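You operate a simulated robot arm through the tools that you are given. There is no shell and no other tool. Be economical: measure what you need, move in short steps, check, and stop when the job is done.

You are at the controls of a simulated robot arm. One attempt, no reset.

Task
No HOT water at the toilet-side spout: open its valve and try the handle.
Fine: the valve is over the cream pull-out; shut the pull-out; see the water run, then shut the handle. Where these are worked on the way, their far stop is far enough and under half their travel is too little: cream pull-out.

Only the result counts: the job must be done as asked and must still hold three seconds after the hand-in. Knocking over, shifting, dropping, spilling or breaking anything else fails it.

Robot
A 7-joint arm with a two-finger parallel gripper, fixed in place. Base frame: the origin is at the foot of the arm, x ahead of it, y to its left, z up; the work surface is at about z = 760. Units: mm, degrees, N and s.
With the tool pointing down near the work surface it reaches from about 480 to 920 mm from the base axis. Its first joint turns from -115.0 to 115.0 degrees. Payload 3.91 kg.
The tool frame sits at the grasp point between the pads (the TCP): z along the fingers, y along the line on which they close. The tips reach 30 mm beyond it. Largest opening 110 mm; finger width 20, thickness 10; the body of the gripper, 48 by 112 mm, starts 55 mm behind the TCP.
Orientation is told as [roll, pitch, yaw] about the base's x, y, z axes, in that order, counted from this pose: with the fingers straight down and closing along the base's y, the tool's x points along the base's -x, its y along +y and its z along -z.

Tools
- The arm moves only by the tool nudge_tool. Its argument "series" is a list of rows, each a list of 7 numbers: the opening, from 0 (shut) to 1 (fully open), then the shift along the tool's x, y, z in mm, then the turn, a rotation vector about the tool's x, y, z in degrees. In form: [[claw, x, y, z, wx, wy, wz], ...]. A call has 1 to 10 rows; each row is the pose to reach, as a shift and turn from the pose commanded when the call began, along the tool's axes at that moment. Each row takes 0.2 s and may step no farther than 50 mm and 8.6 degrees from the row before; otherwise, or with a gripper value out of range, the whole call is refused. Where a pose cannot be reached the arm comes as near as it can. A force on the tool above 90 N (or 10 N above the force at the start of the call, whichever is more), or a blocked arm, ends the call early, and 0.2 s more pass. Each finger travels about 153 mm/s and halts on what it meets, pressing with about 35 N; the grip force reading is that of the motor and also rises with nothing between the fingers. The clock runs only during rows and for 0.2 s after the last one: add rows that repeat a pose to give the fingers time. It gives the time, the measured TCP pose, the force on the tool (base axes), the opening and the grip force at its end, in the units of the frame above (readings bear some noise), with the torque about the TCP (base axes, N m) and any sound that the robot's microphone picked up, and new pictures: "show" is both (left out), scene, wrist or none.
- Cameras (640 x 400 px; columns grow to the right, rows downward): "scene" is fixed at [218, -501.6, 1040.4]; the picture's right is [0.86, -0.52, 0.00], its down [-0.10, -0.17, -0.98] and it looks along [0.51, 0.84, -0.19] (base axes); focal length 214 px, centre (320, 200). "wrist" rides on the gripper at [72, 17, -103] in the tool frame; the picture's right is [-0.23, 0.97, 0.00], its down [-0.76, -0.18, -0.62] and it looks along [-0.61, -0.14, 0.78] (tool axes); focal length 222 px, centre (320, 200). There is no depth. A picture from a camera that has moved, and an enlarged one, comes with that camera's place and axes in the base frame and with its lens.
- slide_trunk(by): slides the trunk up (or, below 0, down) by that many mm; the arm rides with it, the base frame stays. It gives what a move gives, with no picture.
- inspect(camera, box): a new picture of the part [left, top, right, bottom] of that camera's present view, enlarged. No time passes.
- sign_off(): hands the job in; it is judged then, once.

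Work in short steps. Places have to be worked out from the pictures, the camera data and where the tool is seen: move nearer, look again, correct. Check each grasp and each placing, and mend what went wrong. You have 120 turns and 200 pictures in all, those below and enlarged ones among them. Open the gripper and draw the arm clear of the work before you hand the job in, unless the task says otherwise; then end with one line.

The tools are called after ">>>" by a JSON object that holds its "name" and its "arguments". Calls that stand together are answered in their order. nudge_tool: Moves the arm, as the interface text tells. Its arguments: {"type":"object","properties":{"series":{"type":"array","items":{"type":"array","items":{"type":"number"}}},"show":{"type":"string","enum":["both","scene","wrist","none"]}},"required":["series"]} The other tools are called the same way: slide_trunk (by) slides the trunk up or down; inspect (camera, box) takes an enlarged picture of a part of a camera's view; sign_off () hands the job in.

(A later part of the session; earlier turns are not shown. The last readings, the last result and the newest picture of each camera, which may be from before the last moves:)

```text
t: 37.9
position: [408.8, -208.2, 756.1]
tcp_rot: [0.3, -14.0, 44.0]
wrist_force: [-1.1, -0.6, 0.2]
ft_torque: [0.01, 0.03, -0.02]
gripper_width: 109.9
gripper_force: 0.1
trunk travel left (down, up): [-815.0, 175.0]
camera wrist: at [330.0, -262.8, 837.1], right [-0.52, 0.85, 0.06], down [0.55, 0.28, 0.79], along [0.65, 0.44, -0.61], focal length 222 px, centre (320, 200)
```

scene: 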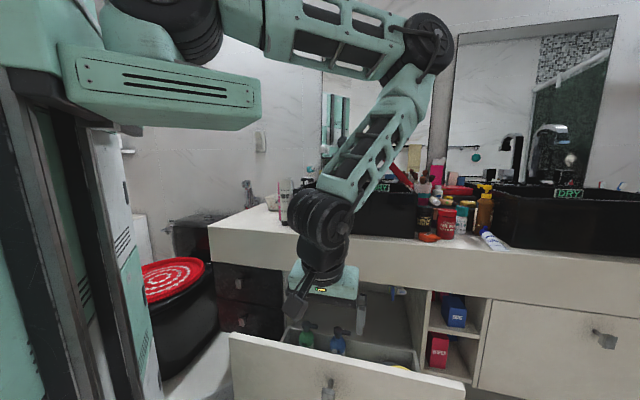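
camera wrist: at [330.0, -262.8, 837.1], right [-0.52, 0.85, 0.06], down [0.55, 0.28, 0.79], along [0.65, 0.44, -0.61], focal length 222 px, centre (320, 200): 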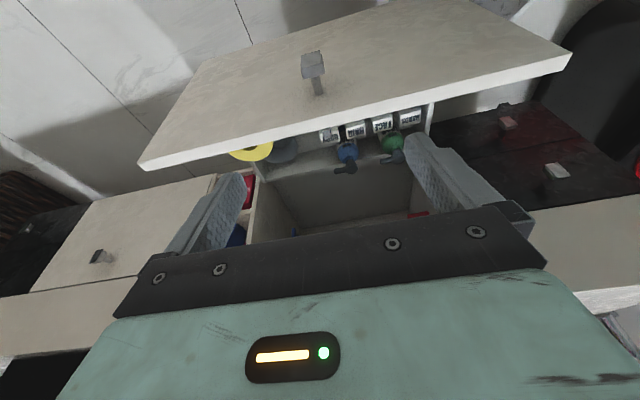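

The drawer's rear is empty, so there is good access. I'll swing to a standoff in front of the HOT T-bar with the tool pitched to about 60°.

>>> {"name": "nudge_tool", "arguments": {"series": [[1, -31, 22, 18, 0, -5.75, 0], [1, -63, 43, 35, 0, -11.5, 0], [1, -94, 65, 53, 0, -17.2, 0], [1, -125, 87, 70, 0, -23, 0], [1, -157, 109, 88, 0, -28.7, 0], [1, -188, 130, 106, 0, -34.5, 0], [1, -220, 152, 123, 0, -40.2, 0], [1, -251, 174, 141, 0, -46, 0], [1, -251, 174, 141, 0, -46, 0]], "show": "both"}}

```text
t: 39.9
position: [486.0, 111.5, 683.4]
tcp_rot: [0.5, -60.0, 43.7]
wrist_force: [-0.9, -0.1, -0.3]
ft_torque: [0.0, 0.04, 0.03]
gripper_width: 110.1
gripper_force: 0.1
trunk travel left (down, up): [-815.0, 175.0]
camera wrist: at [384.1, 37.4, 671.2], right [-0.6, 0.78, 0.2], down [0.01, -0.24, 0.97], along [0.8, 0.58, 0.13], focal length 222 px, centre (320, 200)
```

scene: 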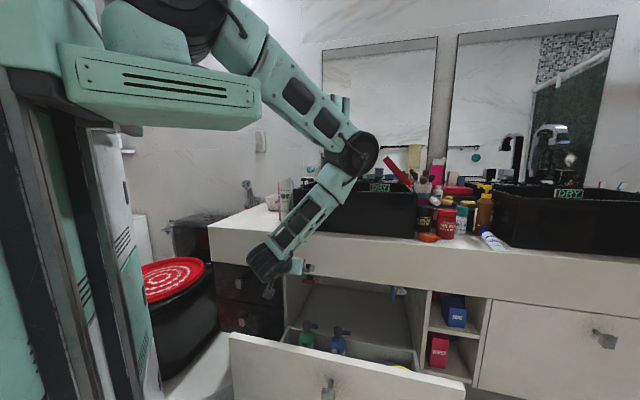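
wrist: 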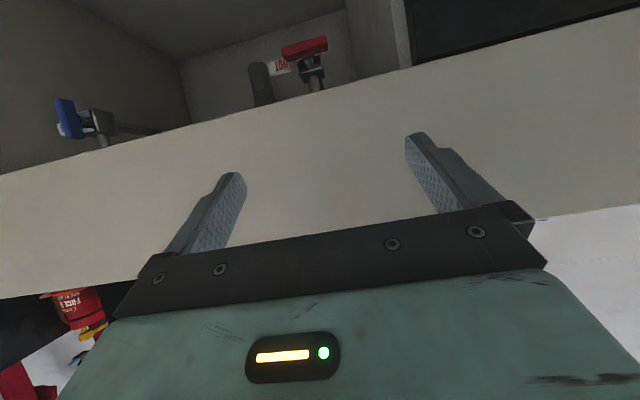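

I'll lower to valve height with the fingers closing into a single push-tip.

>>> {"name": "nudge_tool", "arguments": {"series": [[0.6, 20, 0, 11.5, 0, 0, 0], [0.2, 40, 0, 23, 0, 0, 0], [0, 60, 0, 35, 0, 0, 0], [0, 60, 0, 35, 0, 0, 0], [0, 60, 0, 35, 0, 0, 0]], "show": "both"}}

>>> {"name": "inspect", "arguments": {"camera": "wrist", "box": [220, 60, 420, 210]}}

```text
t: 41.3
position: [540.3, 113.2, 641.2]
tcp_rot: [-6.3, -63.5, 49.2]
wrist_force: [0.1, 0.1, 0.0]
ft_torque: [0.0, -0.01, 0.0]
gripper_width: 0.0
gripper_force: 35.3
trunk travel left (down, up): [-815.0, 175.0]
stopped in row 5: the arm was blocked; the commanded pose is now the measured one
camera wrist: at [438.8, 39.3, 619.2], right [-0.61, 0.78, 0.16], down [-0.07, -0.25, 0.97], along [0.79, 0.57, 0.2], focal length 222 px, centre (320, 200)
```

scene: 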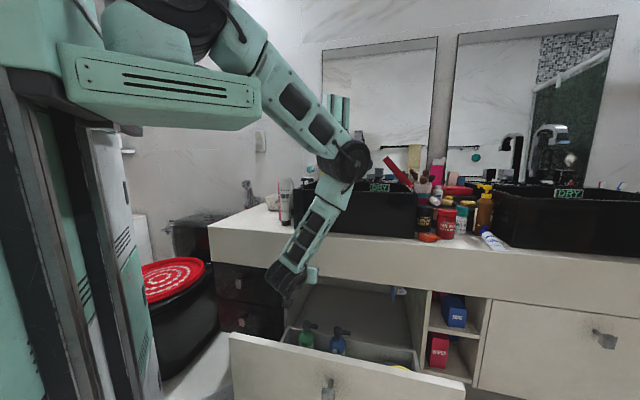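
wrist: 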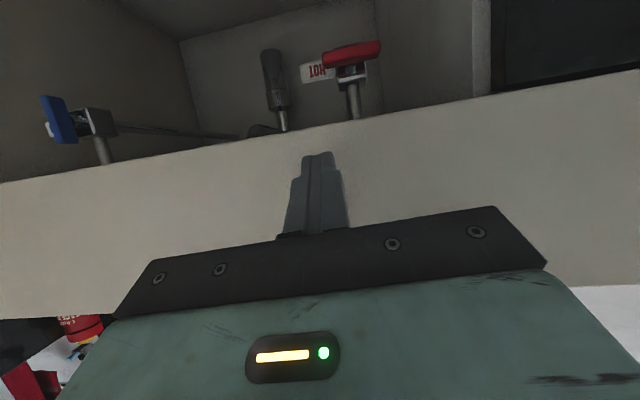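

```text
2.67 times, centred on (320, 135) of wrist
camera zoom: at [438.8, 39.3, 619.2], right [-0.61, 0.78, 0.16], down [-0.07, -0.25, 0.97], along [0.79, 0.57, 0.2], focal length 592 px, centre (320, 373)
```

zoom: 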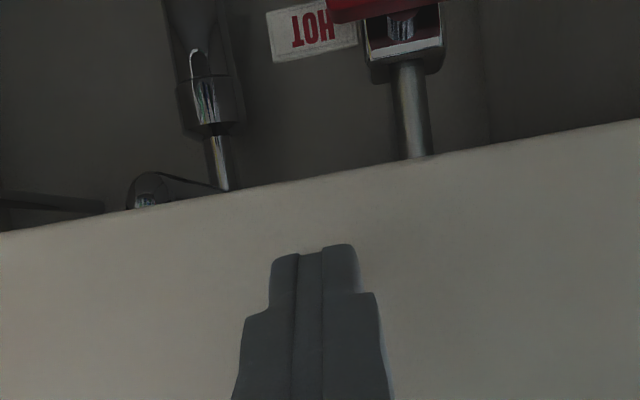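

The arm was blocked with no tool force, so the forearm is likely touching the counter edge. I'll check.

>>> {"name": "inspect", "arguments": {"camera": "scene", "box": [220, 120, 460, 310]}}

```text
2.11 times, centred on (340, 215) of scene
camera zoom: at [218.0, -501.6, 1040.4], right [0.86, -0.52, 0.0], down [-0.1, -0.17, -0.98], along [0.51, 0.84, -0.19], focal length 452 px, centre (278, 168)
```

zoom: 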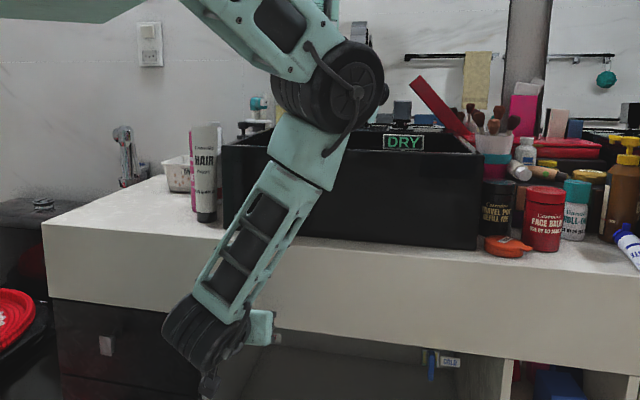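

Nothing was disturbed. This high-trunk posture puts the forearm over the counter edge, so I'll retreat up and back. After that I'll use a low trunk with the elbow up, and approach from the right with a turned heading.

>>> {"name": "nudge_tool", "arguments": {"series": [[0, -13, 0, -40, 0, 0, 0], [0, -26, 0, -80, 0, 0, 0], [0, -66, 0, -100, 0, 0, 0], [0, -106, 0, -120, 0, 0, 0], [0, -146, 0, -140, 0, 0, 0], [0, -186, 0, -160, 0, 0, 0], [0, -226, 0, -180, 0, 0, 0], [0, -266, 0, -200, 0, 0, 0], [0, -306, 0, -220, 0, 0, 0], [0, -306, 0, -220, 0, 0, 0]], "show": "scene"}}

```text
t: 43.5
position: [528.9, 115.6, 956.7]
tcp_rot: [-5.6, -63.3, 48.7]
wrist_force: [-0.8, 0.3, 0.7]
ft_torque: [-0.05, 0.01, 0.03]
gripper_width: 0.2
gripper_force: 35.6
out of reach, approached as far as the arm can: row 7, 8, 9, 10
trunk travel left (down, up): [-815.0, 175.0]
```

scene: 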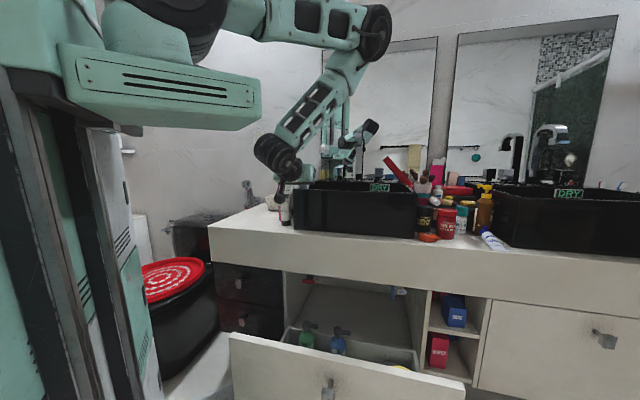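

>>> {"name": "nudge_tool", "arguments": {"series": [[0, -20, -24, -24, -0.4, 3.8, 0.3], [0, -41, -48, -49, -0.8, 7.6, 0.6], [0, -61, -72, -73, -1.2, 11.5, 0.9], [0, -82, -96, -97, -1.5, 15.3, 1.1], [0, -102, -120, -122, -1.9, 19.2, 1.4], [0, -123, -144, -146, -2.3, 23, 1.7], [0, -123, -144, -146, -2.3, 23, 1.7]], "show": "scene"}}

```text
t: 45.1
position: [589.2, -35.7, 1144.3]
tcp_rot: [0.3, -40.3, 44.3]
wrist_force: [0.4, 1.7, -0.2]
ft_torque: [0.01, -0.01, -0.03]
gripper_width: 0.0
gripper_force: 34.5
out of reach, approached as far as the arm can: row 1, 2, 3, 4, 5, 6, 7
trunk travel left (down, up): [-815.0, 175.0]
```

scene: 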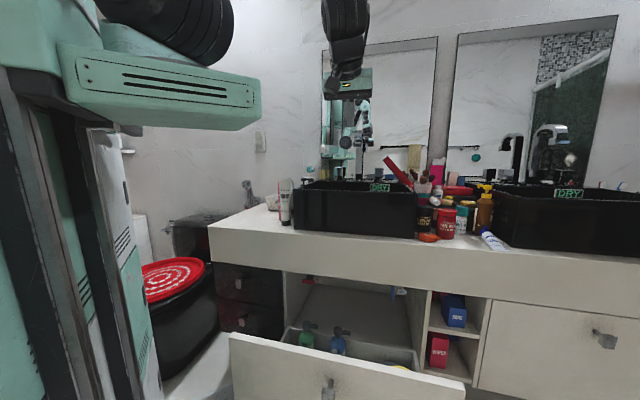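

>>> {"name": "nudge_tool", "arguments": {"series": [[0, -19, 17, -22, -4.8, 0, -5.7], [0, -38, 35, -44, -9.6, 0, -11.5], [0, -57, 52, -66, -14.5, 0, -17.2], [0, -77, 70, -90, -19.3, 0, -23], [0, -77, 70, -90, -19.3, 0, -23]], "show": "none"}}

>>> {"name": "slide_trunk", "arguments": {"by": -400}}

>>> {"name": "nudge_tool", "arguments": {"series": [[0, 0, 0, 0, 0, 0, 0]], "show": "both"}}

```text
t: 46.3
position: [546.8, 12.8, 1260.9]
tcp_rot: [0.2, -40.4, 74.5]
wrist_force: [-0.7, 0.3, -0.1]
ft_torque: [0.0, -0.01, 0.02]
gripper_width: 0.0
gripper_force: 34.4
trunk travel left (down, up): [-815.0, 175.0]
```

```text
t: 50.1
position: [545.8, 12.8, 860.9]
tcp_rot: [0.1, -40.5, 74.4]
wrist_force: [0.4, -0.1, 0.6]
ft_torque: [-0.03, 0.01, -0.01]
gripper_width: 0.1
gripper_force: 34.5
trunk travel left (down, up): [-415.0, 575.0]
```

```text
t: 50.5
position: [547.2, 13.2, 859.7]
tcp_rot: [0.1, -40.4, 74.4]
wrist_force: [-0.1, -0.6, -0.3]
ft_torque: [-0.01, -0.01, -0.01]
gripper_width: 0.0
gripper_force: 34.7
trunk travel left (down, up): [-415.0, 575.0]
camera wrist: at [498.6, -100.0, 889.9], right [-0.89, 0.43, 0.15], down [0.22, 0.12, 0.97], along [0.4, 0.9, -0.2], focal length 222 px, centre (320, 200)
```

scene: 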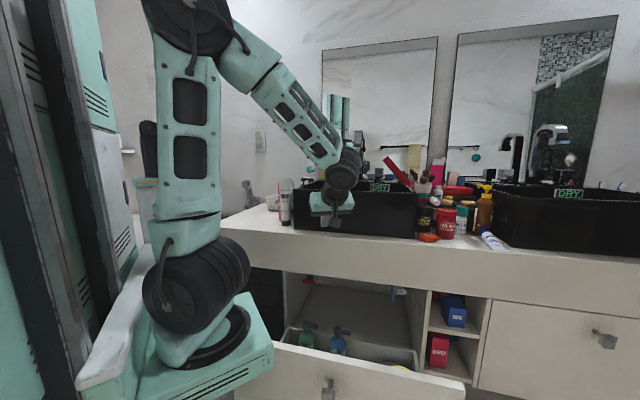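
wrist: 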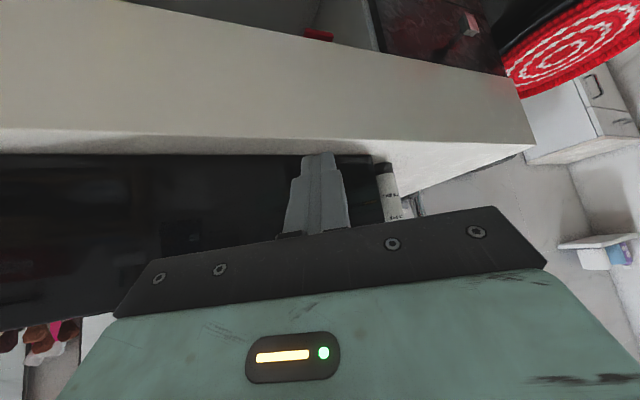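

Checking the geometry: the base plate's front edge would land on the pulled-out drawer front if the trunk went lower, so I keep the trunk here. From here I'll lower the arm alone to a standoff before the valve, heading in diagonally.

>>> {"name": "nudge_tool", "arguments": {"series": [[0, 15, 3.6, 36, 0, -3, 0], [0, 30, 7, 72, 0, -6, 0], [0, 45, 10.7, 108, 0, -9, 0], [0, 60, 14, 144, 0, -12.5, 0], [0, 75, 18, 180, 0, -16, 0], [0, 90, 21, 217, 0, -19, 0], [0, 104, 25, 252, 0, -22, 0], [0, 104, 25, 252, 0, -22, 0]], "show": "both"}}

```text
t: 52.3
position: [549.2, 101.3, 600.9]
tcp_rot: [0.2, -62.4, 74.4]
wrist_force: [-0.6, -0.3, 0.7]
ft_torque: [-0.04, 0.01, 0.01]
gripper_width: 0.0
gripper_force: 35.2
trunk travel left (down, up): [-415.0, 575.0]
camera wrist: at [499.1, -14.1, 582.9], right [-0.91, 0.36, 0.2], down [0.12, -0.24, 0.96], along [0.4, 0.9, 0.18], focal length 222 px, centre (320, 200)
```

scene: 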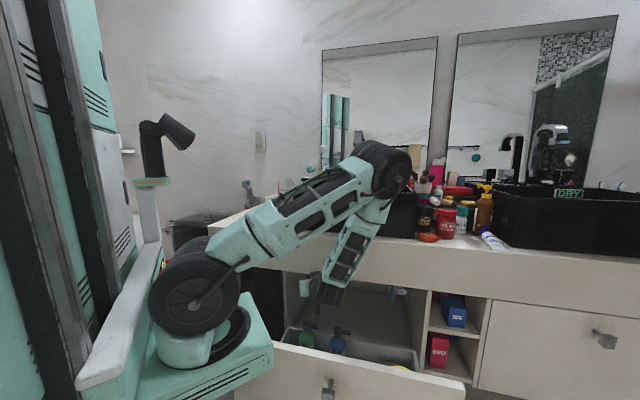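
wrist: 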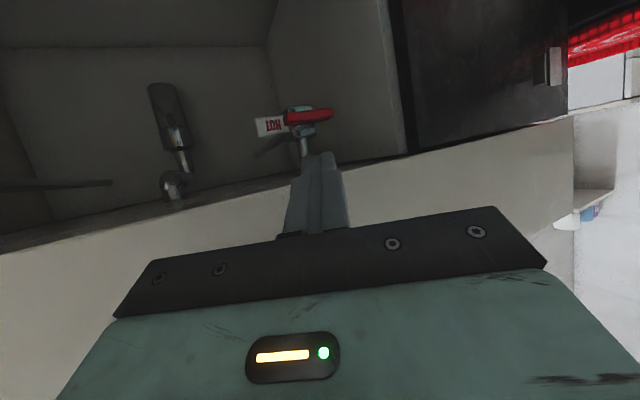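

Reached cleanly. I'll zoom in on the T-bar from here.

>>> {"name": "inspect", "arguments": {"camera": "wrist", "box": [230, 80, 370, 180]}}

>>> {"name": "inspect", "arguments": {"camera": "scene", "box": [270, 120, 450, 360]}}

```text
4.00 times, centred on (300, 130) of wrist
camera zoom: at [499.1, -14.1, 582.9], right [-0.91, 0.36, 0.2], down [0.12, -0.24, 0.96], along [0.4, 0.9, 0.18], focal length 888 px, centre (400, 480)
```

zoom: 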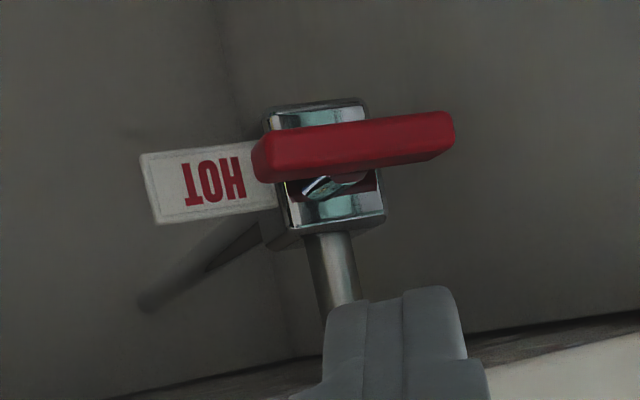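

```text
1.67 times, centred on (360, 240) of scene
camera zoom: at [218.0, -501.6, 1040.4], right [0.86, -0.52, 0.0], down [-0.1, -0.17, -0.98], along [0.51, 0.84, -0.19], focal length 358 px, centre (253, 133)
```

zoom: 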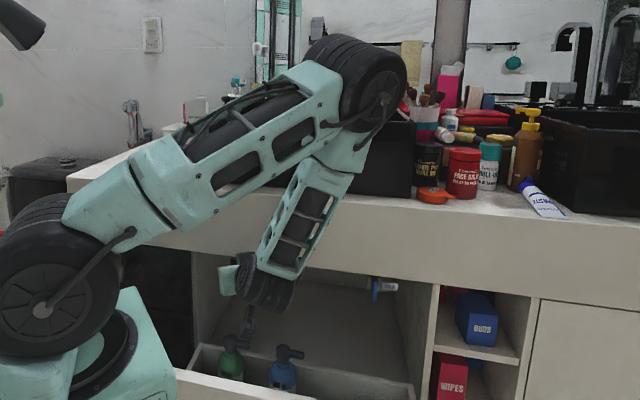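

The bar centre is confirmed at (589, 203, 540), about 12 mm thick. The apron leaves little room above it, so I'll push up one end from below. First I drop down and move the tip forward to just beneath the right (+u) end.

>>> {"name": "nudge_tool", "arguments": {"series": [[0, 35, 0, 18.3, 0, 0, 0], [0, 70, 0, 36.6, 0, 0, 0], [0, 56, -7, 62, 0, 0, 0], [0, 48, -12, 78, 0, 0, 0], [0, 48, -12, 78, 0, 0, 0]], "show": "both"}}

>>> {"name": "inspect", "arguments": {"camera": "wrist", "box": [230, 80, 370, 180]}}

```text
t: 53.5
position: [569.6, 144.1, 523.1]
tcp_rot: [0.1, -62.4, 74.3]
wrist_force: [-0.1, 0.3, -0.4]
ft_torque: [-0.02, 0.0, 0.0]
gripper_width: 0.0
gripper_force: 34.9
trunk travel left (down, up): [-415.0, 575.0]
camera wrist: at [520.2, 28.1, 504.4], right [-0.91, 0.36, 0.2], down [0.12, -0.24, 0.96], along [0.4, 0.9, 0.18], focal length 222 px, centre (320, 200)
```

scene: 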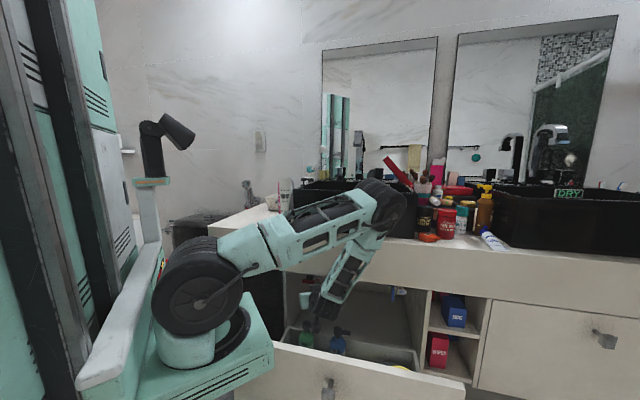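
wrist: 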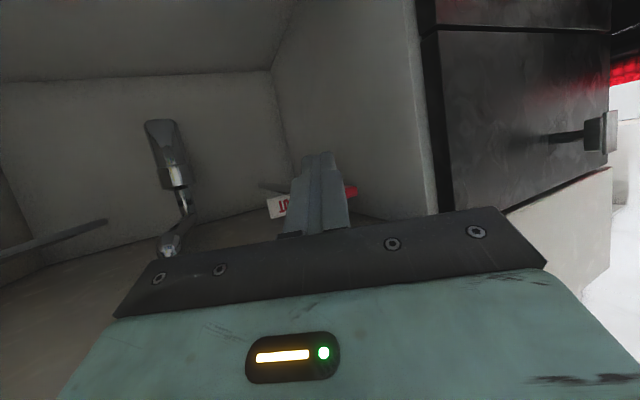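

```text
4.00 times, centred on (300, 130) of wrist
camera zoom: at [520.2, 28.1, 504.4], right [-0.91, 0.36, 0.2], down [0.12, -0.24, 0.96], along [0.4, 0.9, 0.18], focal length 888 px, centre (400, 480)
```

zoom: 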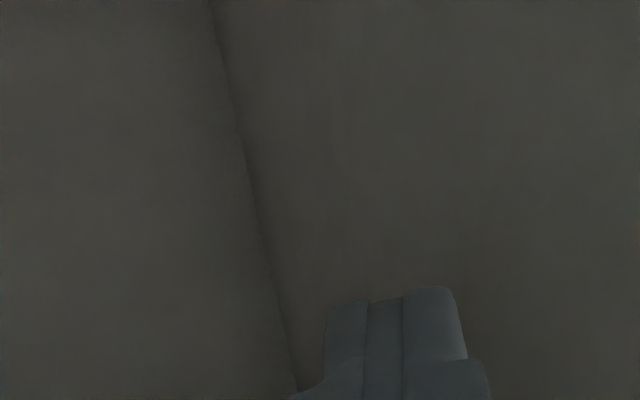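

The tip is in front of and below the bar. I'll advance 32 mm beneath the +u end, then lift in small steps and watch the force.

>>> {"name": "nudge_tool", "arguments": {"series": [[0, -6.5, -8, 12.4, 0, 0, 0], [0, -12.9, -15.7, 24.7, 0, 0, 0], [0, -17.3, -15.7, 22.4, 0, 0, 0], [0, -21.8, -15.7, 20, 0, 0, 0], [0, -26.2, -15.7, 17.7, 0, 0, 0], [0, -26.2, -15.7, 17.7, 0, 0, 0]], "show": "wrist"}}

```text
t: 54.9
position: [591.6, 165.2, 535.9]
tcp_rot: [0.3, -62.4, 74.1]
wrist_force: [-1.3, -2.0, -2.3]
ft_torque: [-0.05, 0.0, -0.03]
gripper_width: 0.0
gripper_force: 34.7
trunk travel left (down, up): [-415.0, 575.0]
camera wrist: at [542.6, 49.2, 518.8], right [-0.91, 0.36, 0.2], down [0.12, -0.24, 0.96], along [0.4, 0.9, 0.17], focal length 222 px, centre (320, 200)
```

wrist: 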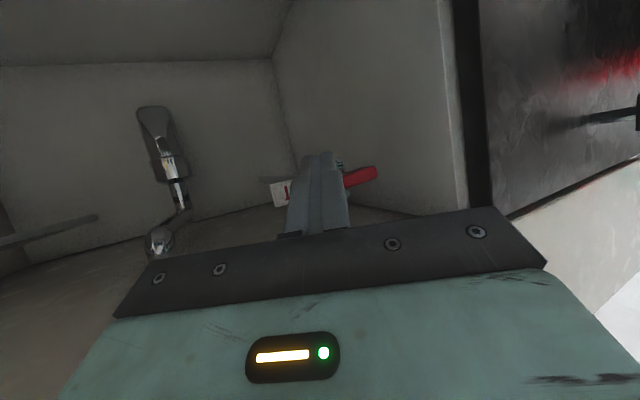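

Light contact (−2 N), and the bar seems to start tilting easily. I'll continue lifting with a slight leftward drift.

>>> {"name": "nudge_tool", "arguments": {"series": [[0, -5.8, 1.7, -1.9, 0, 0, 0], [0, -11.6, 3.4, -3.8, 0, 0, 0], [0, -17.4, 5.1, -5.7, 0, 0, 0], [0, -17.4, 5.1, -5.7, 0, 0, 0]], "show": "wrist"}}

```text
t: 55.9
position: [589.6, 164.0, 547.5]
tcp_rot: [1.5, -61.4, 72.6]
wrist_force: [20.0, -8.6, -82.0]
ft_torque: [4.94, 3.34, -0.5]
gripper_width: 0.1
gripper_force: 34.8
trunk travel left (down, up): [-415.0, 575.0]
camera wrist: at [539.1, 50.0, 532.0], right [-0.9, 0.37, 0.21], down [0.13, -0.23, 0.96], along [0.41, 0.9, 0.16], focal length 222 px, centre (320, 200)
```

wrist: 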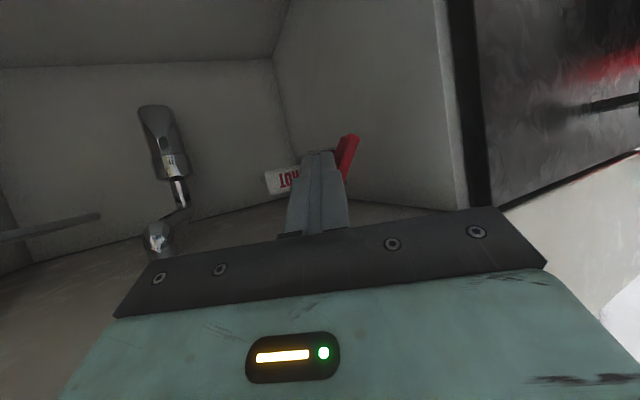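

The bar has rotated about 60–70° in the right direction, but the tip is now jammed pushing up. I'll back off down and look.

>>> {"name": "nudge_tool", "arguments": {"series": [[0, 9, 0, 5, 0, 0, 0], [0, 22, 0, 11, 0, 0, 0], [0, 31, 10, -9, 0, 0, 0], [0, 40, 20, -27, 0, 0, 0], [0, 40, 20, -27, 0, 0, 0]], "show": "wrist"}}

>>> {"name": "inspect", "arguments": {"camera": "wrist", "box": [230, 100, 430, 225]}}

```text
t: 57.1
position: [557.2, 134.2, 530.5]
tcp_rot: [0.2, -62.5, 74.5]
wrist_force: [-0.1, 0.6, -0.1]
ft_torque: [0.01, -0.03, 0.02]
gripper_width: 0.3
gripper_force: 35.2
trunk travel left (down, up): [-415.0, 575.0]
camera wrist: at [507.7, 17.6, 512.9], right [-0.91, 0.36, 0.2], down [0.12, -0.24, 0.96], along [0.4, 0.9, 0.18], focal length 222 px, centre (320, 200)
```

wrist: 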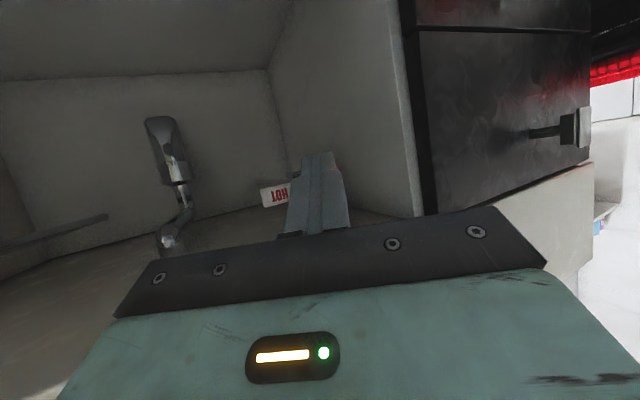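

```text
3.20 times, centred on (330, 162) of wrist
camera zoom: at [507.7, 17.6, 512.9], right [-0.91, 0.36, 0.2], down [0.12, -0.24, 0.96], along [0.4, 0.9, 0.18], focal length 711 px, centre (288, 320)
```

zoom: 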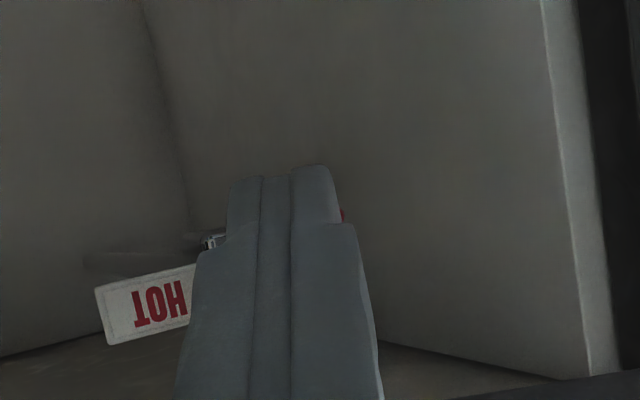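

I'll open the fingers to see the bar between them.

>>> {"name": "nudge_tool", "arguments": {"series": [[0.5, 0, 0, -15, 0, 0, 0], [1, 0, 0, -25, 0, 0, 0], [1, 0, 0, -25, 0, 0, 0]], "show": "wrist"}}

>>> {"name": "inspect", "arguments": {"camera": "wrist", "box": [230, 100, 430, 225]}}

```text
t: 57.9
position: [552.4, 111.2, 543.2]
tcp_rot: [0.2, -62.3, 74.2]
wrist_force: [0.0, -0.2, -0.1]
ft_torque: [-0.01, 0.03, 0.03]
gripper_width: 110.0
gripper_force: 0.0
trunk travel left (down, up): [-415.0, 575.0]
camera wrist: at [502.4, -3.7, 524.9], right [-0.91, 0.36, 0.2], down [0.12, -0.24, 0.96], along [0.4, 0.9, 0.18], focal length 222 px, centre (320, 200)
```

wrist: 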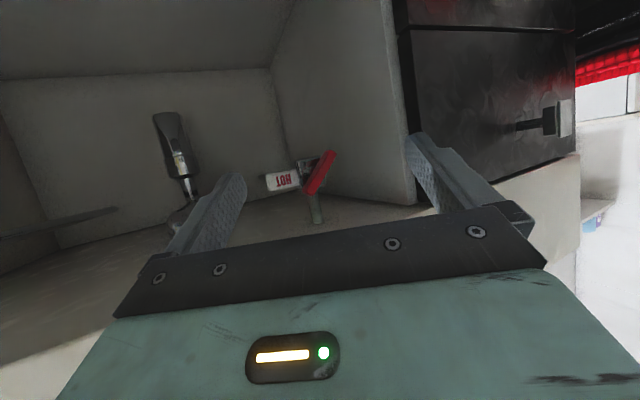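

```text
3.20 times, centred on (330, 162) of wrist
camera zoom: at [502.4, -3.7, 524.9], right [-0.91, 0.36, 0.2], down [0.12, -0.24, 0.96], along [0.4, 0.9, 0.18], focal length 711 px, centre (288, 320)
```

zoom: 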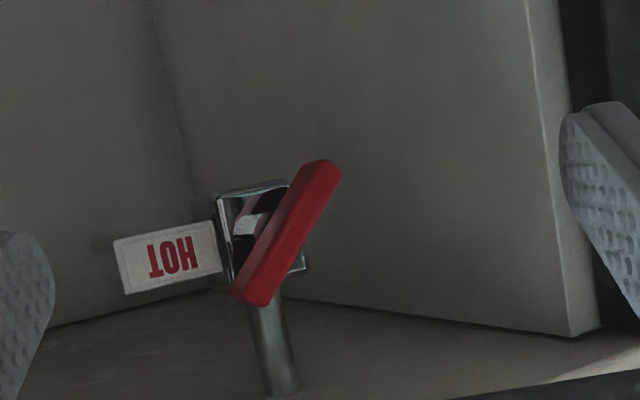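

The bar is now clearly visible, rotated about 50°, with the direction right. I'll straddle it with the open fingers and close them, which squeezes it upright. First I'll square the heading more to the wall so a finger doesn't hit the HOT label.

>>> {"name": "nudge_tool", "arguments": {"series": [[0.8, -5, 7, 2, 5.7, 0, 3], [0.6, -10, 14, 5, 11.4, 0, 6], [0.45, -14, 21, 7, 17.1, 0, 8.9], [0.45, -14, 21, 7, 17.1, 0, 8.9]], "show": "both"}}

>>> {"name": "inspect", "arguments": {"camera": "wrist", "box": [230, 100, 430, 225]}}

```text
t: 58.9
position: [535.2, 129.9, 551.3]
tcp_rot: [0.1, -62.4, 55.1]
wrist_force: [-0.1, -0.9, -0.9]
ft_torque: [0.03, -0.02, 0.0]
gripper_width: 49.6
gripper_force: 0.0
trunk travel left (down, up): [-415.0, 575.0]
camera wrist: at [450.3, 37.0, 534.1], right [-0.74, 0.64, 0.2], down [0.03, -0.26, 0.96], along [0.67, 0.72, 0.17], focal length 222 px, centre (320, 200)
```

scene: 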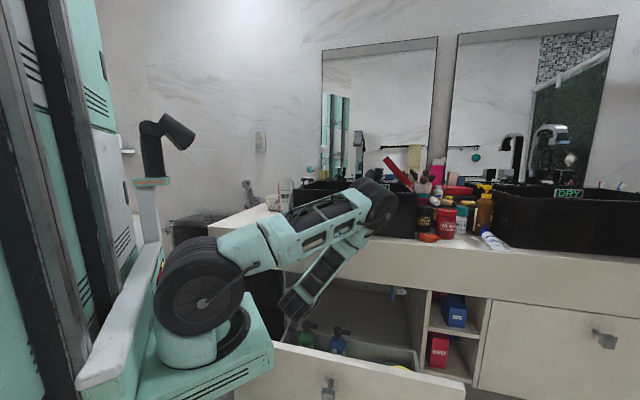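
wrist: 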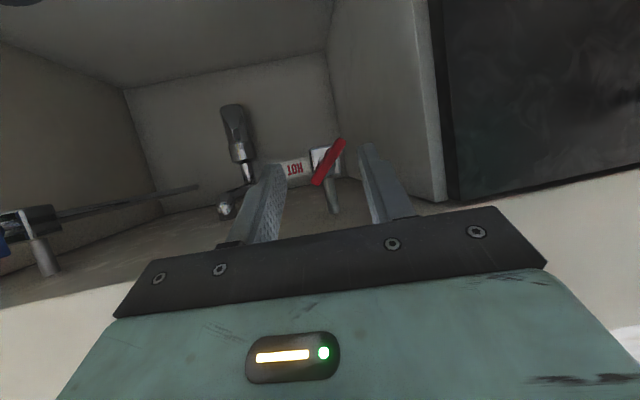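

```text
3.20 times, centred on (330, 162) of wrist
camera zoom: at [450.3, 37.0, 534.1], right [-0.74, 0.64, 0.2], down [0.03, -0.26, 0.96], along [0.67, 0.72, 0.17], focal length 711 px, centre (288, 320)
```

zoom: 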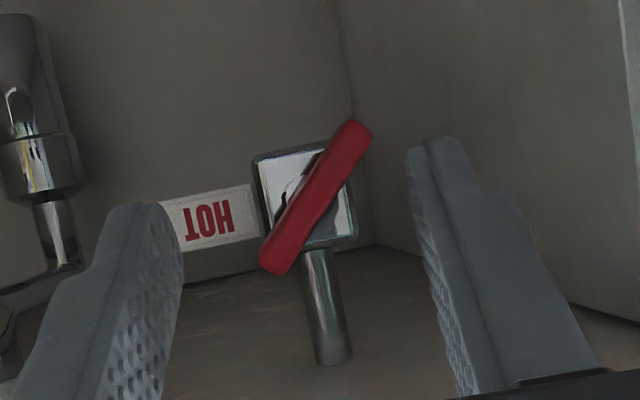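

Bar and fingers are nicely lined up. I'll advance 70 mm so the fingers straddle the bar.

>>> {"name": "nudge_tool", "arguments": {"series": [[0.45, -9, 0, 17, 0, 0, 0], [0.45, -18, 0, 34, 0, 0, 0], [0.45, -25, 0, 48, 0, 0, 0], [0.45, -32, 0, 61, 0, 0, 0], [0.45, -32, 0, 61, 0, 0, 0]], "show": "wrist"}}

>>> {"name": "inspect", "arguments": {"camera": "wrist", "box": [230, 100, 430, 225]}}

```text
t: 60.1
position: [573.8, 184.8, 552.4]
tcp_rot: [0.1, -62.5, 55.0]
wrist_force: [-1.2, -0.5, 0.3]
ft_torque: [-0.01, -0.02, -0.02]
gripper_width: 49.6
gripper_force: 0.0
trunk travel left (down, up): [-415.0, 575.0]
camera wrist: at [489.9, 93.8, 534.2], right [-0.74, 0.64, 0.2], down [0.03, -0.27, 0.96], along [0.67, 0.72, 0.17], focal length 222 px, centre (320, 200)
```

wrist: 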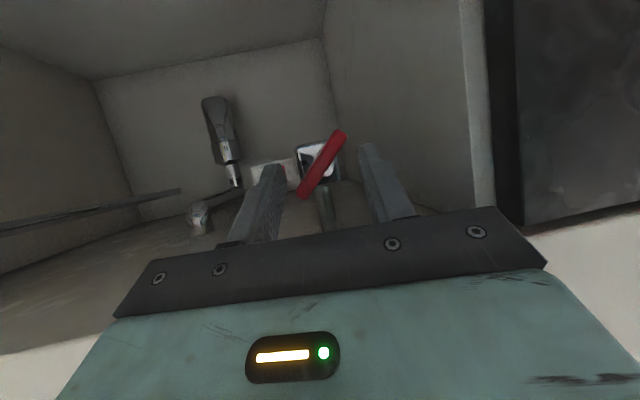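

```text
3.20 times, centred on (330, 162) of wrist
camera zoom: at [489.9, 93.8, 534.2], right [-0.74, 0.64, 0.2], down [0.03, -0.27, 0.96], along [0.67, 0.72, 0.17], focal length 711 px, centre (288, 320)
```

zoom: 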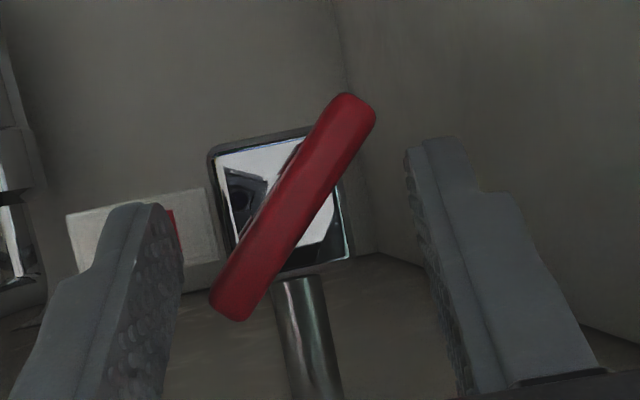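

Scale change puts the bar at depth ≈570, just beyond the tips. I'll go 17 mm deeper and 6 mm lower, then close the fingers on it.

>>> {"name": "nudge_tool", "arguments": {"series": [[0.45, -1, 0.6, 9, 0, 0, 0], [0.45, -2, 1.2, 18, 0, 0, 0], [0.3, -2, 1.2, 18, 0, 0, 0], [0.15, -2, 1.2, 18, 0, 0, 0], [0, -2, 1.2, 18, 0, 0, 0], [0, -2, 1.2, 18, 0, 0, 0]], "show": "wrist"}}

>>> {"name": "inspect", "arguments": {"camera": "wrist", "box": [230, 100, 430, 225]}}

```text
t: 60.8
position: [577.2, 196.4, 548.4]
tcp_rot: [0.5, -62.1, 54.7]
wrist_force: [-31.2, -45.3, 27.9]
ft_torque: [2.05, -1.99, -0.9]
gripper_width: 32.8
gripper_force: 0.1
trunk travel left (down, up): [-415.0, 575.0]
stopped in row 3: the force on the tool passed its limit at 94 N (the readings are from after the stop); the commanded pose is now the measured one
camera wrist: at [493.5, 103.6, 529.9], right [-0.74, 0.64, 0.2], down [0.04, -0.26, 0.96], along [0.67, 0.72, 0.17], focal length 222 px, centre (320, 200)
```

wrist: 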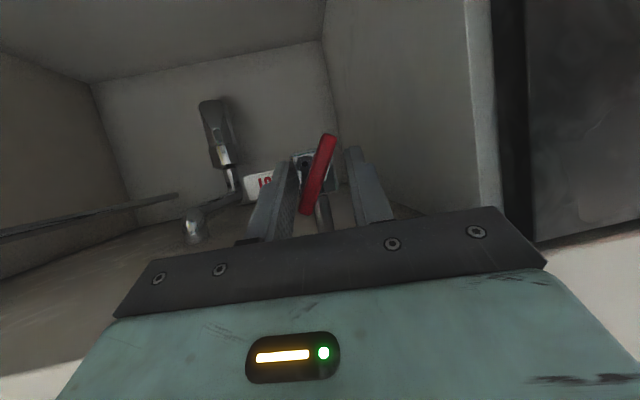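

```text
3.20 times, centred on (330, 162) of wrist
camera zoom: at [493.5, 103.6, 529.9], right [-0.74, 0.64, 0.2], down [0.04, -0.26, 0.96], along [0.67, 0.72, 0.17], focal length 711 px, centre (288, 320)
```

zoom: 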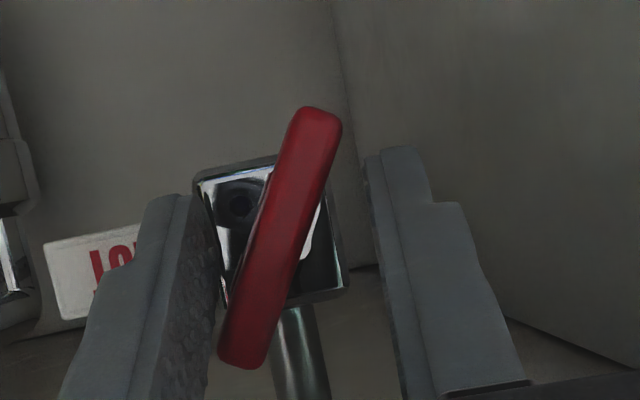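

A tip is pressing on the valve block, but the bar moved to about 70°. I'll back off 7 mm and continue closing.

>>> {"name": "nudge_tool", "arguments": {"series": [[0.3, 2, 0, -6, 0, 0, 0], [0.15, 2, 0, -7, 0, 0, 0], [0, 2, 0, -7, 0, 0, 0], [0, 2, 0, -7, 0, 0, 0]], "show": "wrist"}}

>>> {"name": "inspect", "arguments": {"camera": "wrist", "box": [230, 100, 430, 225]}}

```text
t: 61.8
position: [580.5, 193.9, 548.9]
tcp_rot: [-0.5, -62.5, 54.9]
wrist_force: [39.6, -0.1, 11.3]
ft_torque: [0.1, -0.31, -1.21]
gripper_width: 16.3
gripper_force: 44.9
trunk travel left (down, up): [-415.0, 575.0]
camera wrist: at [495.6, 100.9, 530.3], right [-0.73, 0.65, 0.2], down [0.03, -0.27, 0.96], along [0.68, 0.71, 0.18], focal length 222 px, centre (320, 200)
```

wrist: 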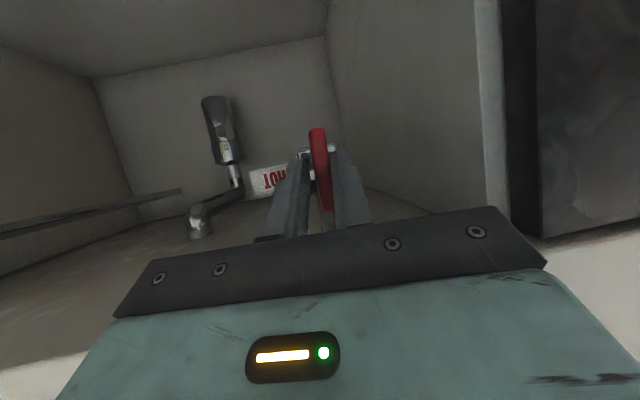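

```text
3.20 times, centred on (330, 162) of wrist
camera zoom: at [495.6, 100.9, 530.3], right [-0.73, 0.65, 0.2], down [0.03, -0.27, 0.96], along [0.68, 0.71, 0.18], focal length 711 px, centre (288, 320)
```

zoom: 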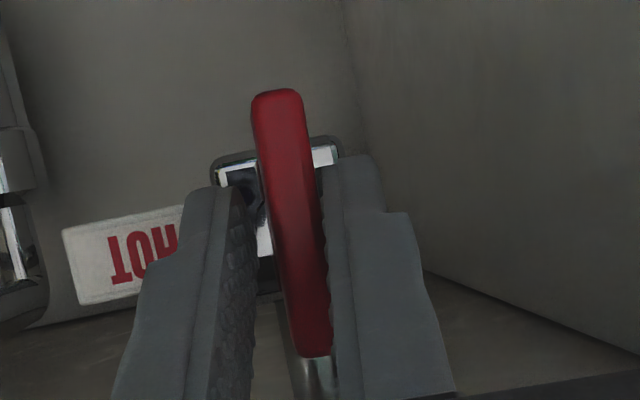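

The bar is now vertical, parallel to its pipe. I'll release, back straight out, and check it stays.

>>> {"name": "nudge_tool", "arguments": {"series": [[0.25, 0, 0, 0, 0, 0, 0], [0.5, 0, 0, 0, 0, 0, 0], [0.5, 0, 0, 0, 0, 0, 0], [0.5, 12, 0, -22, 0, 0, 0], [0.5, 24, 0, -44, 0, 0, 0], [0.5, 32, 0, -61, 0, 0, 0], [0.5, 32, 0, -61, 0, 0, 0]], "show": "wrist"}}

>>> {"name": "inspect", "arguments": {"camera": "wrist", "box": [230, 100, 430, 225]}}

```text
t: 63.4
position: [534.4, 134.9, 547.8]
tcp_rot: [0.2, -62.0, 54.9]
wrist_force: [1.2, 0.1, -0.3]
ft_torque: [0.0, 0.04, 0.01]
gripper_width: 54.7
gripper_force: 0.0
trunk travel left (down, up): [-415.0, 575.0]
camera wrist: at [449.7, 41.7, 530.5], right [-0.74, 0.64, 0.2], down [0.04, -0.26, 0.96], along [0.67, 0.72, 0.17], focal length 222 px, centre (320, 200)
```

wrist: 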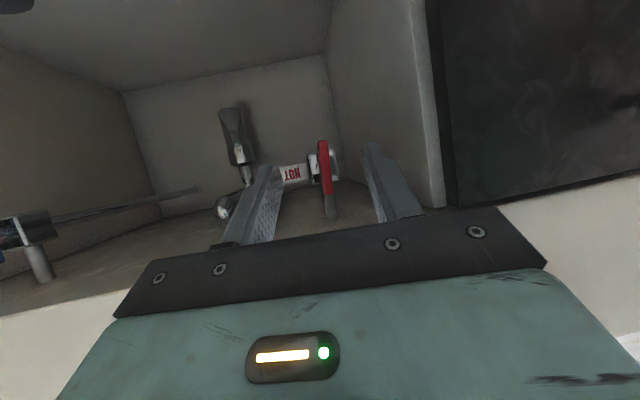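

```text
3.20 times, centred on (330, 162) of wrist
camera zoom: at [449.7, 41.7, 530.5], right [-0.74, 0.64, 0.2], down [0.04, -0.26, 0.96], along [0.67, 0.72, 0.17], focal length 711 px, centre (288, 320)
```

zoom: 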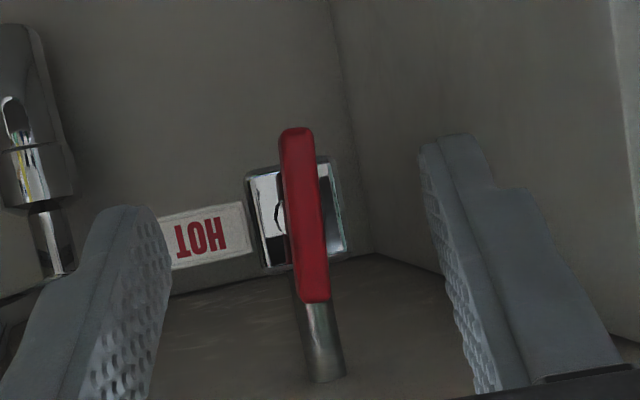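

The HOT valve's bar is vertical and holding. I'll back out clear of the apron and raise the trunk, then push the drawer shut.

>>> {"name": "nudge_tool", "arguments": {"series": [[0.3, 18, 0, -36, 0, 0, 0], [0, 37, 0, -71, 0, 0, 0], [0, 37, 0, -71, 0, 0, 0]], "show": "none"}}

>>> {"name": "slide_trunk", "arguments": {"by": 400}}

>>> {"name": "nudge_tool", "arguments": {"series": [[0, 0, 0, 0, 0, 0, 0]], "show": "scene"}}

```text
t: 64.2
position: [504.8, 70.9, 532.5]
tcp_rot: [0.2, -62.2, 54.9]
wrist_force: [-0.2, -0.2, -0.1]
ft_torque: [-0.02, -0.01, -0.05]
gripper_width: 0.0
gripper_force: 35.0
out of reach, approached as far as the arm can: row 1, 2, 3
trunk travel left (down, up): [-415.0, 575.0]
```

```text
t: 68.0
position: [505.4, 71.0, 933.1]
tcp_rot: [0.3, -62.0, 54.8]
wrist_force: [-0.8, 0.0, -0.3]
ft_torque: [0.01, 0.01, 0.0]
gripper_width: 0.0
gripper_force: 35.4
trunk travel left (down, up): [-815.0, 175.0]
```

```text
t: 68.4
position: [505.5, 71.4, 932.9]
tcp_rot: [0.3, -62.1, 54.8]
wrist_force: [0.9, -0.5, -0.2]
ft_torque: [0.0, 0.0, 0.02]
gripper_width: 0.1
gripper_force: 34.9
trunk travel left (down, up): [-815.0, 175.0]
```

scene: 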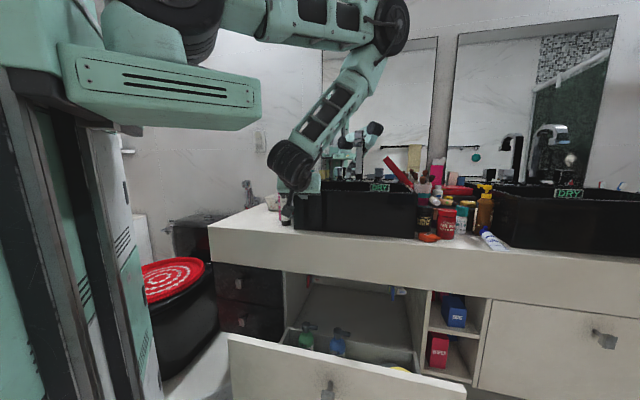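

>>> {"name": "nudge_tool", "arguments": {"series": [[0, 35, -10, -25, 1.1, 2.75, 0.6], [0, 70, -20, -49, 2.2, 5.5, 1.2], [0, 104, -30, -74, 3.3, 8.2, 1.8], [0, 139, -40, -98, 4.4, 11, 2.3], [0, 174, -50, -123, 5.5, 13.7, 2.9], [0, 208, -60, -148, 6.6, 16.5, 3.5], [0, 243, -70, -172, 7.7, 19.2, 4.1], [0, 278, -80, -197, 8.8, 22, 4.7], [0, 278, -80, -197, 8.8, 22, 4.7]], "show": "both"}}

```text
t: 70.4
position: [395.0, -222.4, 777.4]
tcp_rot: [-2.2, -40.2, 46.8]
wrist_force: [0.1, -0.3, -0.2]
ft_torque: [0.0, -0.01, -0.01]
gripper_width: 0.1
gripper_force: 34.6
trunk travel left (down, up): [-815.0, 175.0]
camera wrist: at [296.4, -296.0, 807.7], right [-0.57, 0.81, 0.12], down [0.23, 0.02, 0.97], along [0.78, 0.59, -0.2], focal length 222 px, centre (320, 200)
```

scene: 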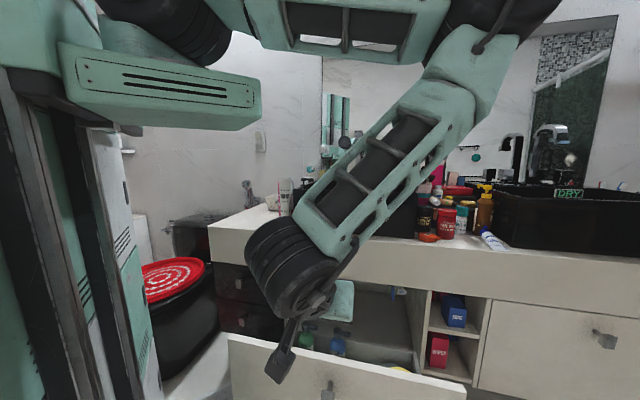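
wrist: 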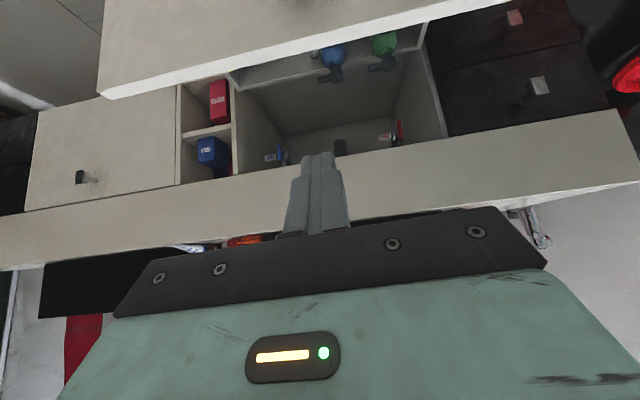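

>>> {"name": "nudge_tool", "arguments": {"series": [[0, 26, 0, 31, 0, 0, 0], [0, 53, 0, 63, 0, 0, 0], [0, 79, 0, 94, 0, 0, 0], [0, 105, 0, 125, 0, 0, 0], [0, 105, 0, 125, 0, 0, 0]], "show": "both"}}

```text
t: 71.6
position: [414.1, -236.9, 620.7]
tcp_rot: [-4.4, -40.2, 48.3]
wrist_force: [-0.3, 0.0, 0.3]
ft_torque: [0.01, 0.01, -0.03]
gripper_width: 0.1
gripper_force: 35.0
trunk travel left (down, up): [-815.0, 175.0]
camera wrist: at [315.2, -310.3, 650.3], right [-0.58, 0.81, 0.09], down [0.21, 0.04, 0.98], along [0.79, 0.58, -0.2], focal length 222 px, centre (320, 200)
```

scene: 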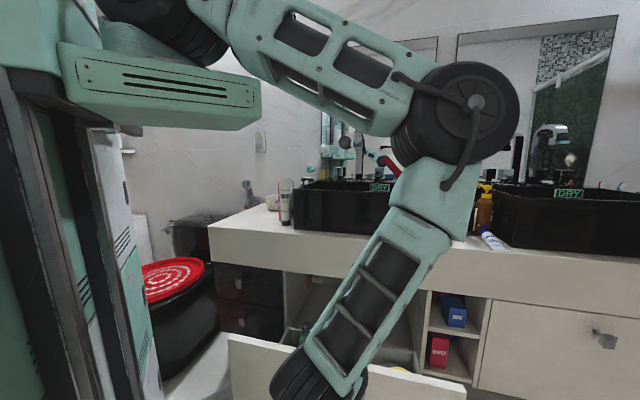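
wrist: 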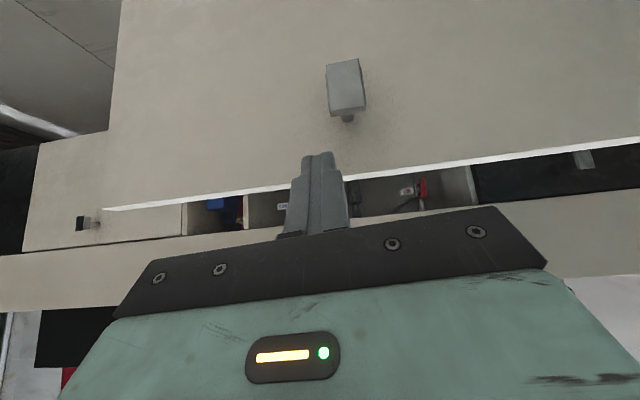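

The fingertip is just below the drawer's top edge, in front of the panel and above the knob. I'll push inward along n.

>>> {"name": "nudge_tool", "arguments": {"series": [[0, -17, -2, 27, 0, 0, 0], [0, -40, -4, 46, 0, 0, 0], [0, -63, -6, 66, 0, 0, 0], [0, -86, -7, 85, 0, 0, 0], [0, -109, -9, 104, 0, 0, 0], [0, -132, -10, 124, 0, 0, 0]], "show": "both"}}

```text
t: 73.0
position: [535.9, -103.2, 608.2]
tcp_rot: [-2.2, -40.2, 46.8]
wrist_force: [0.0, -0.9, 0.8]
ft_torque: [0.02, 0.01, -0.01]
gripper_width: 0.0
gripper_force: 35.1
trunk travel left (down, up): [-815.0, 175.0]
camera wrist: at [438.1, -177.8, 637.4], right [-0.57, 0.81, 0.12], down [0.23, 0.02, 0.97], along [0.79, 0.59, -0.2], focal length 222 px, centre (320, 200)
```

scene: 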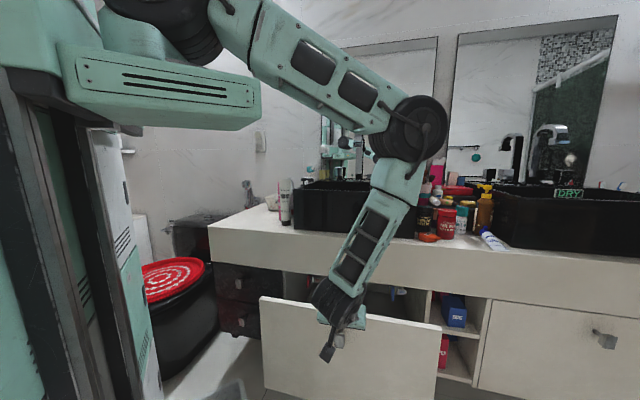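
wrist: 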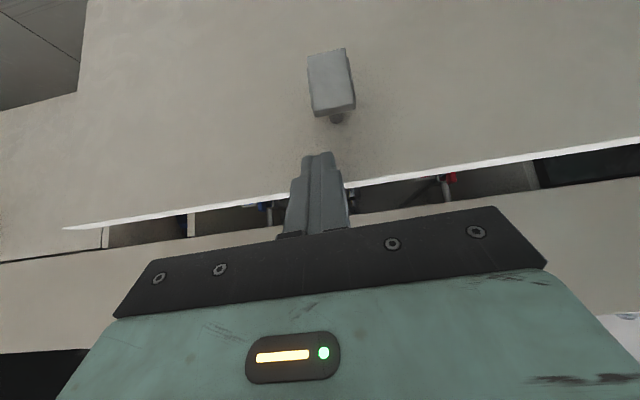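

The drawer is following. I'll drop 8 mm for apron clearance and push on.

>>> {"name": "nudge_tool", "arguments": {"series": [[0, -18, -1, 25, 0, 0, 0], [0, -41, -1, 45, 0, 0, 0], [0, -64, -2, 64, 0, 0, 0], [0, -87, -2, 83, 0, 0, 0], [0, -109, -3, 102, 0, 0, 0], [0, -121, -3, 112, 0, 0, 0]], "show": "both"}}

```text
t: 74.4
position: [653.4, 11.2, 599.9]
tcp_rot: [-2.2, -40.2, 46.8]
wrist_force: [0.7, -0.8, -0.6]
ft_torque: [-0.01, 0.0, 0.0]
gripper_width: 0.0
gripper_force: 35.5
trunk travel left (down, up): [-815.0, 175.0]
camera wrist: at [555.5, -63.4, 630.7], right [-0.57, 0.81, 0.12], down [0.23, 0.02, 0.97], along [0.79, 0.59, -0.2], focal length 222 px, centre (320, 200)
```

scene: 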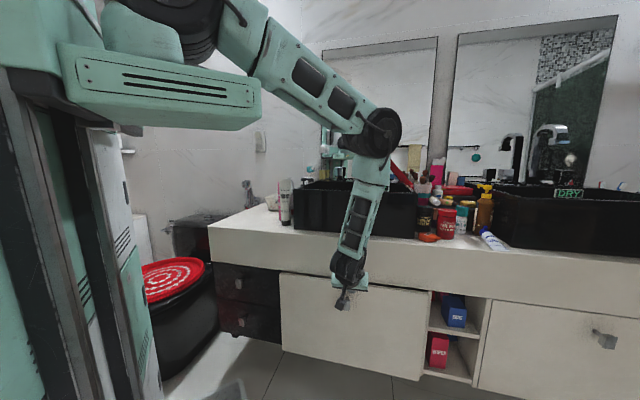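
wrist: 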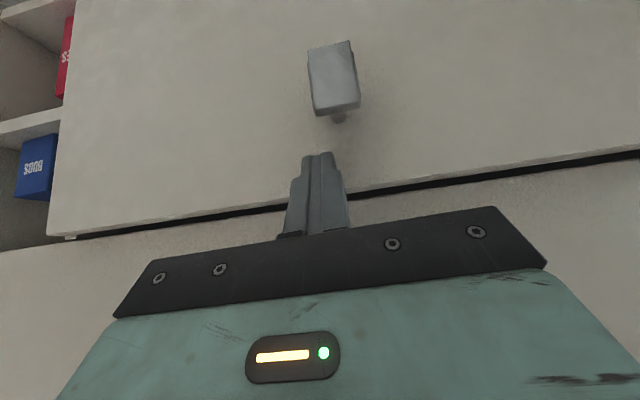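

Nearly shut. I'll push the last bit until it resists.

>>> {"name": "nudge_tool", "arguments": {"series": [[0, -8, 0, 6.5, 0, 0, 0], [0, -15, 0, 13, 0, 0, 0], [0, -23, 0, 19, 0, 0, 0], [0, -31, 0, 26, 0, 0, 0], [0, -35, 0, 29, 0, 0, 0]], "show": "both"}}

```text
t: 75.6
position: [674.5, 29.1, 590.5]
tcp_rot: [-1.7, -38.2, 46.5]
wrist_force: [-6.4, -7.8, -2.4]
ft_torque: [0.55, -0.4, 0.07]
gripper_width: 0.0
gripper_force: 35.0
trunk travel left (down, up): [-815.0, 175.0]
stopped in row 5: the force on the tool passed its limit at 99 N (the readings are from after the stop); the commanded pose is now the measured one
camera wrist: at [576.7, -43.1, 626.0], right [-0.57, 0.81, 0.12], down [0.26, 0.04, 0.96], along [0.78, 0.58, -0.24], focal length 222 px, centre (320, 200)
```

scene: 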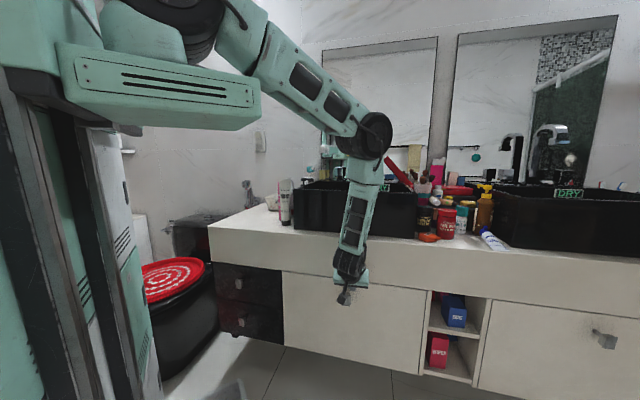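
wrist: 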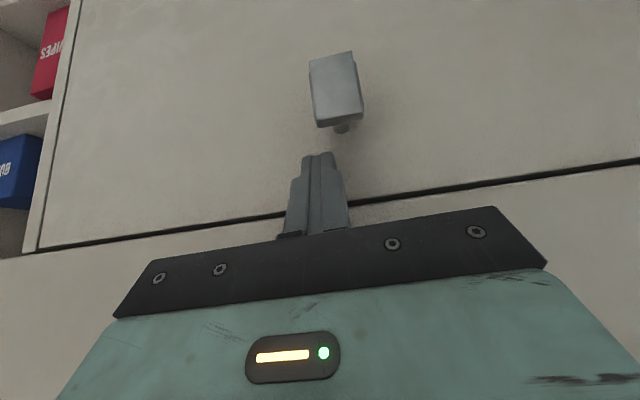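

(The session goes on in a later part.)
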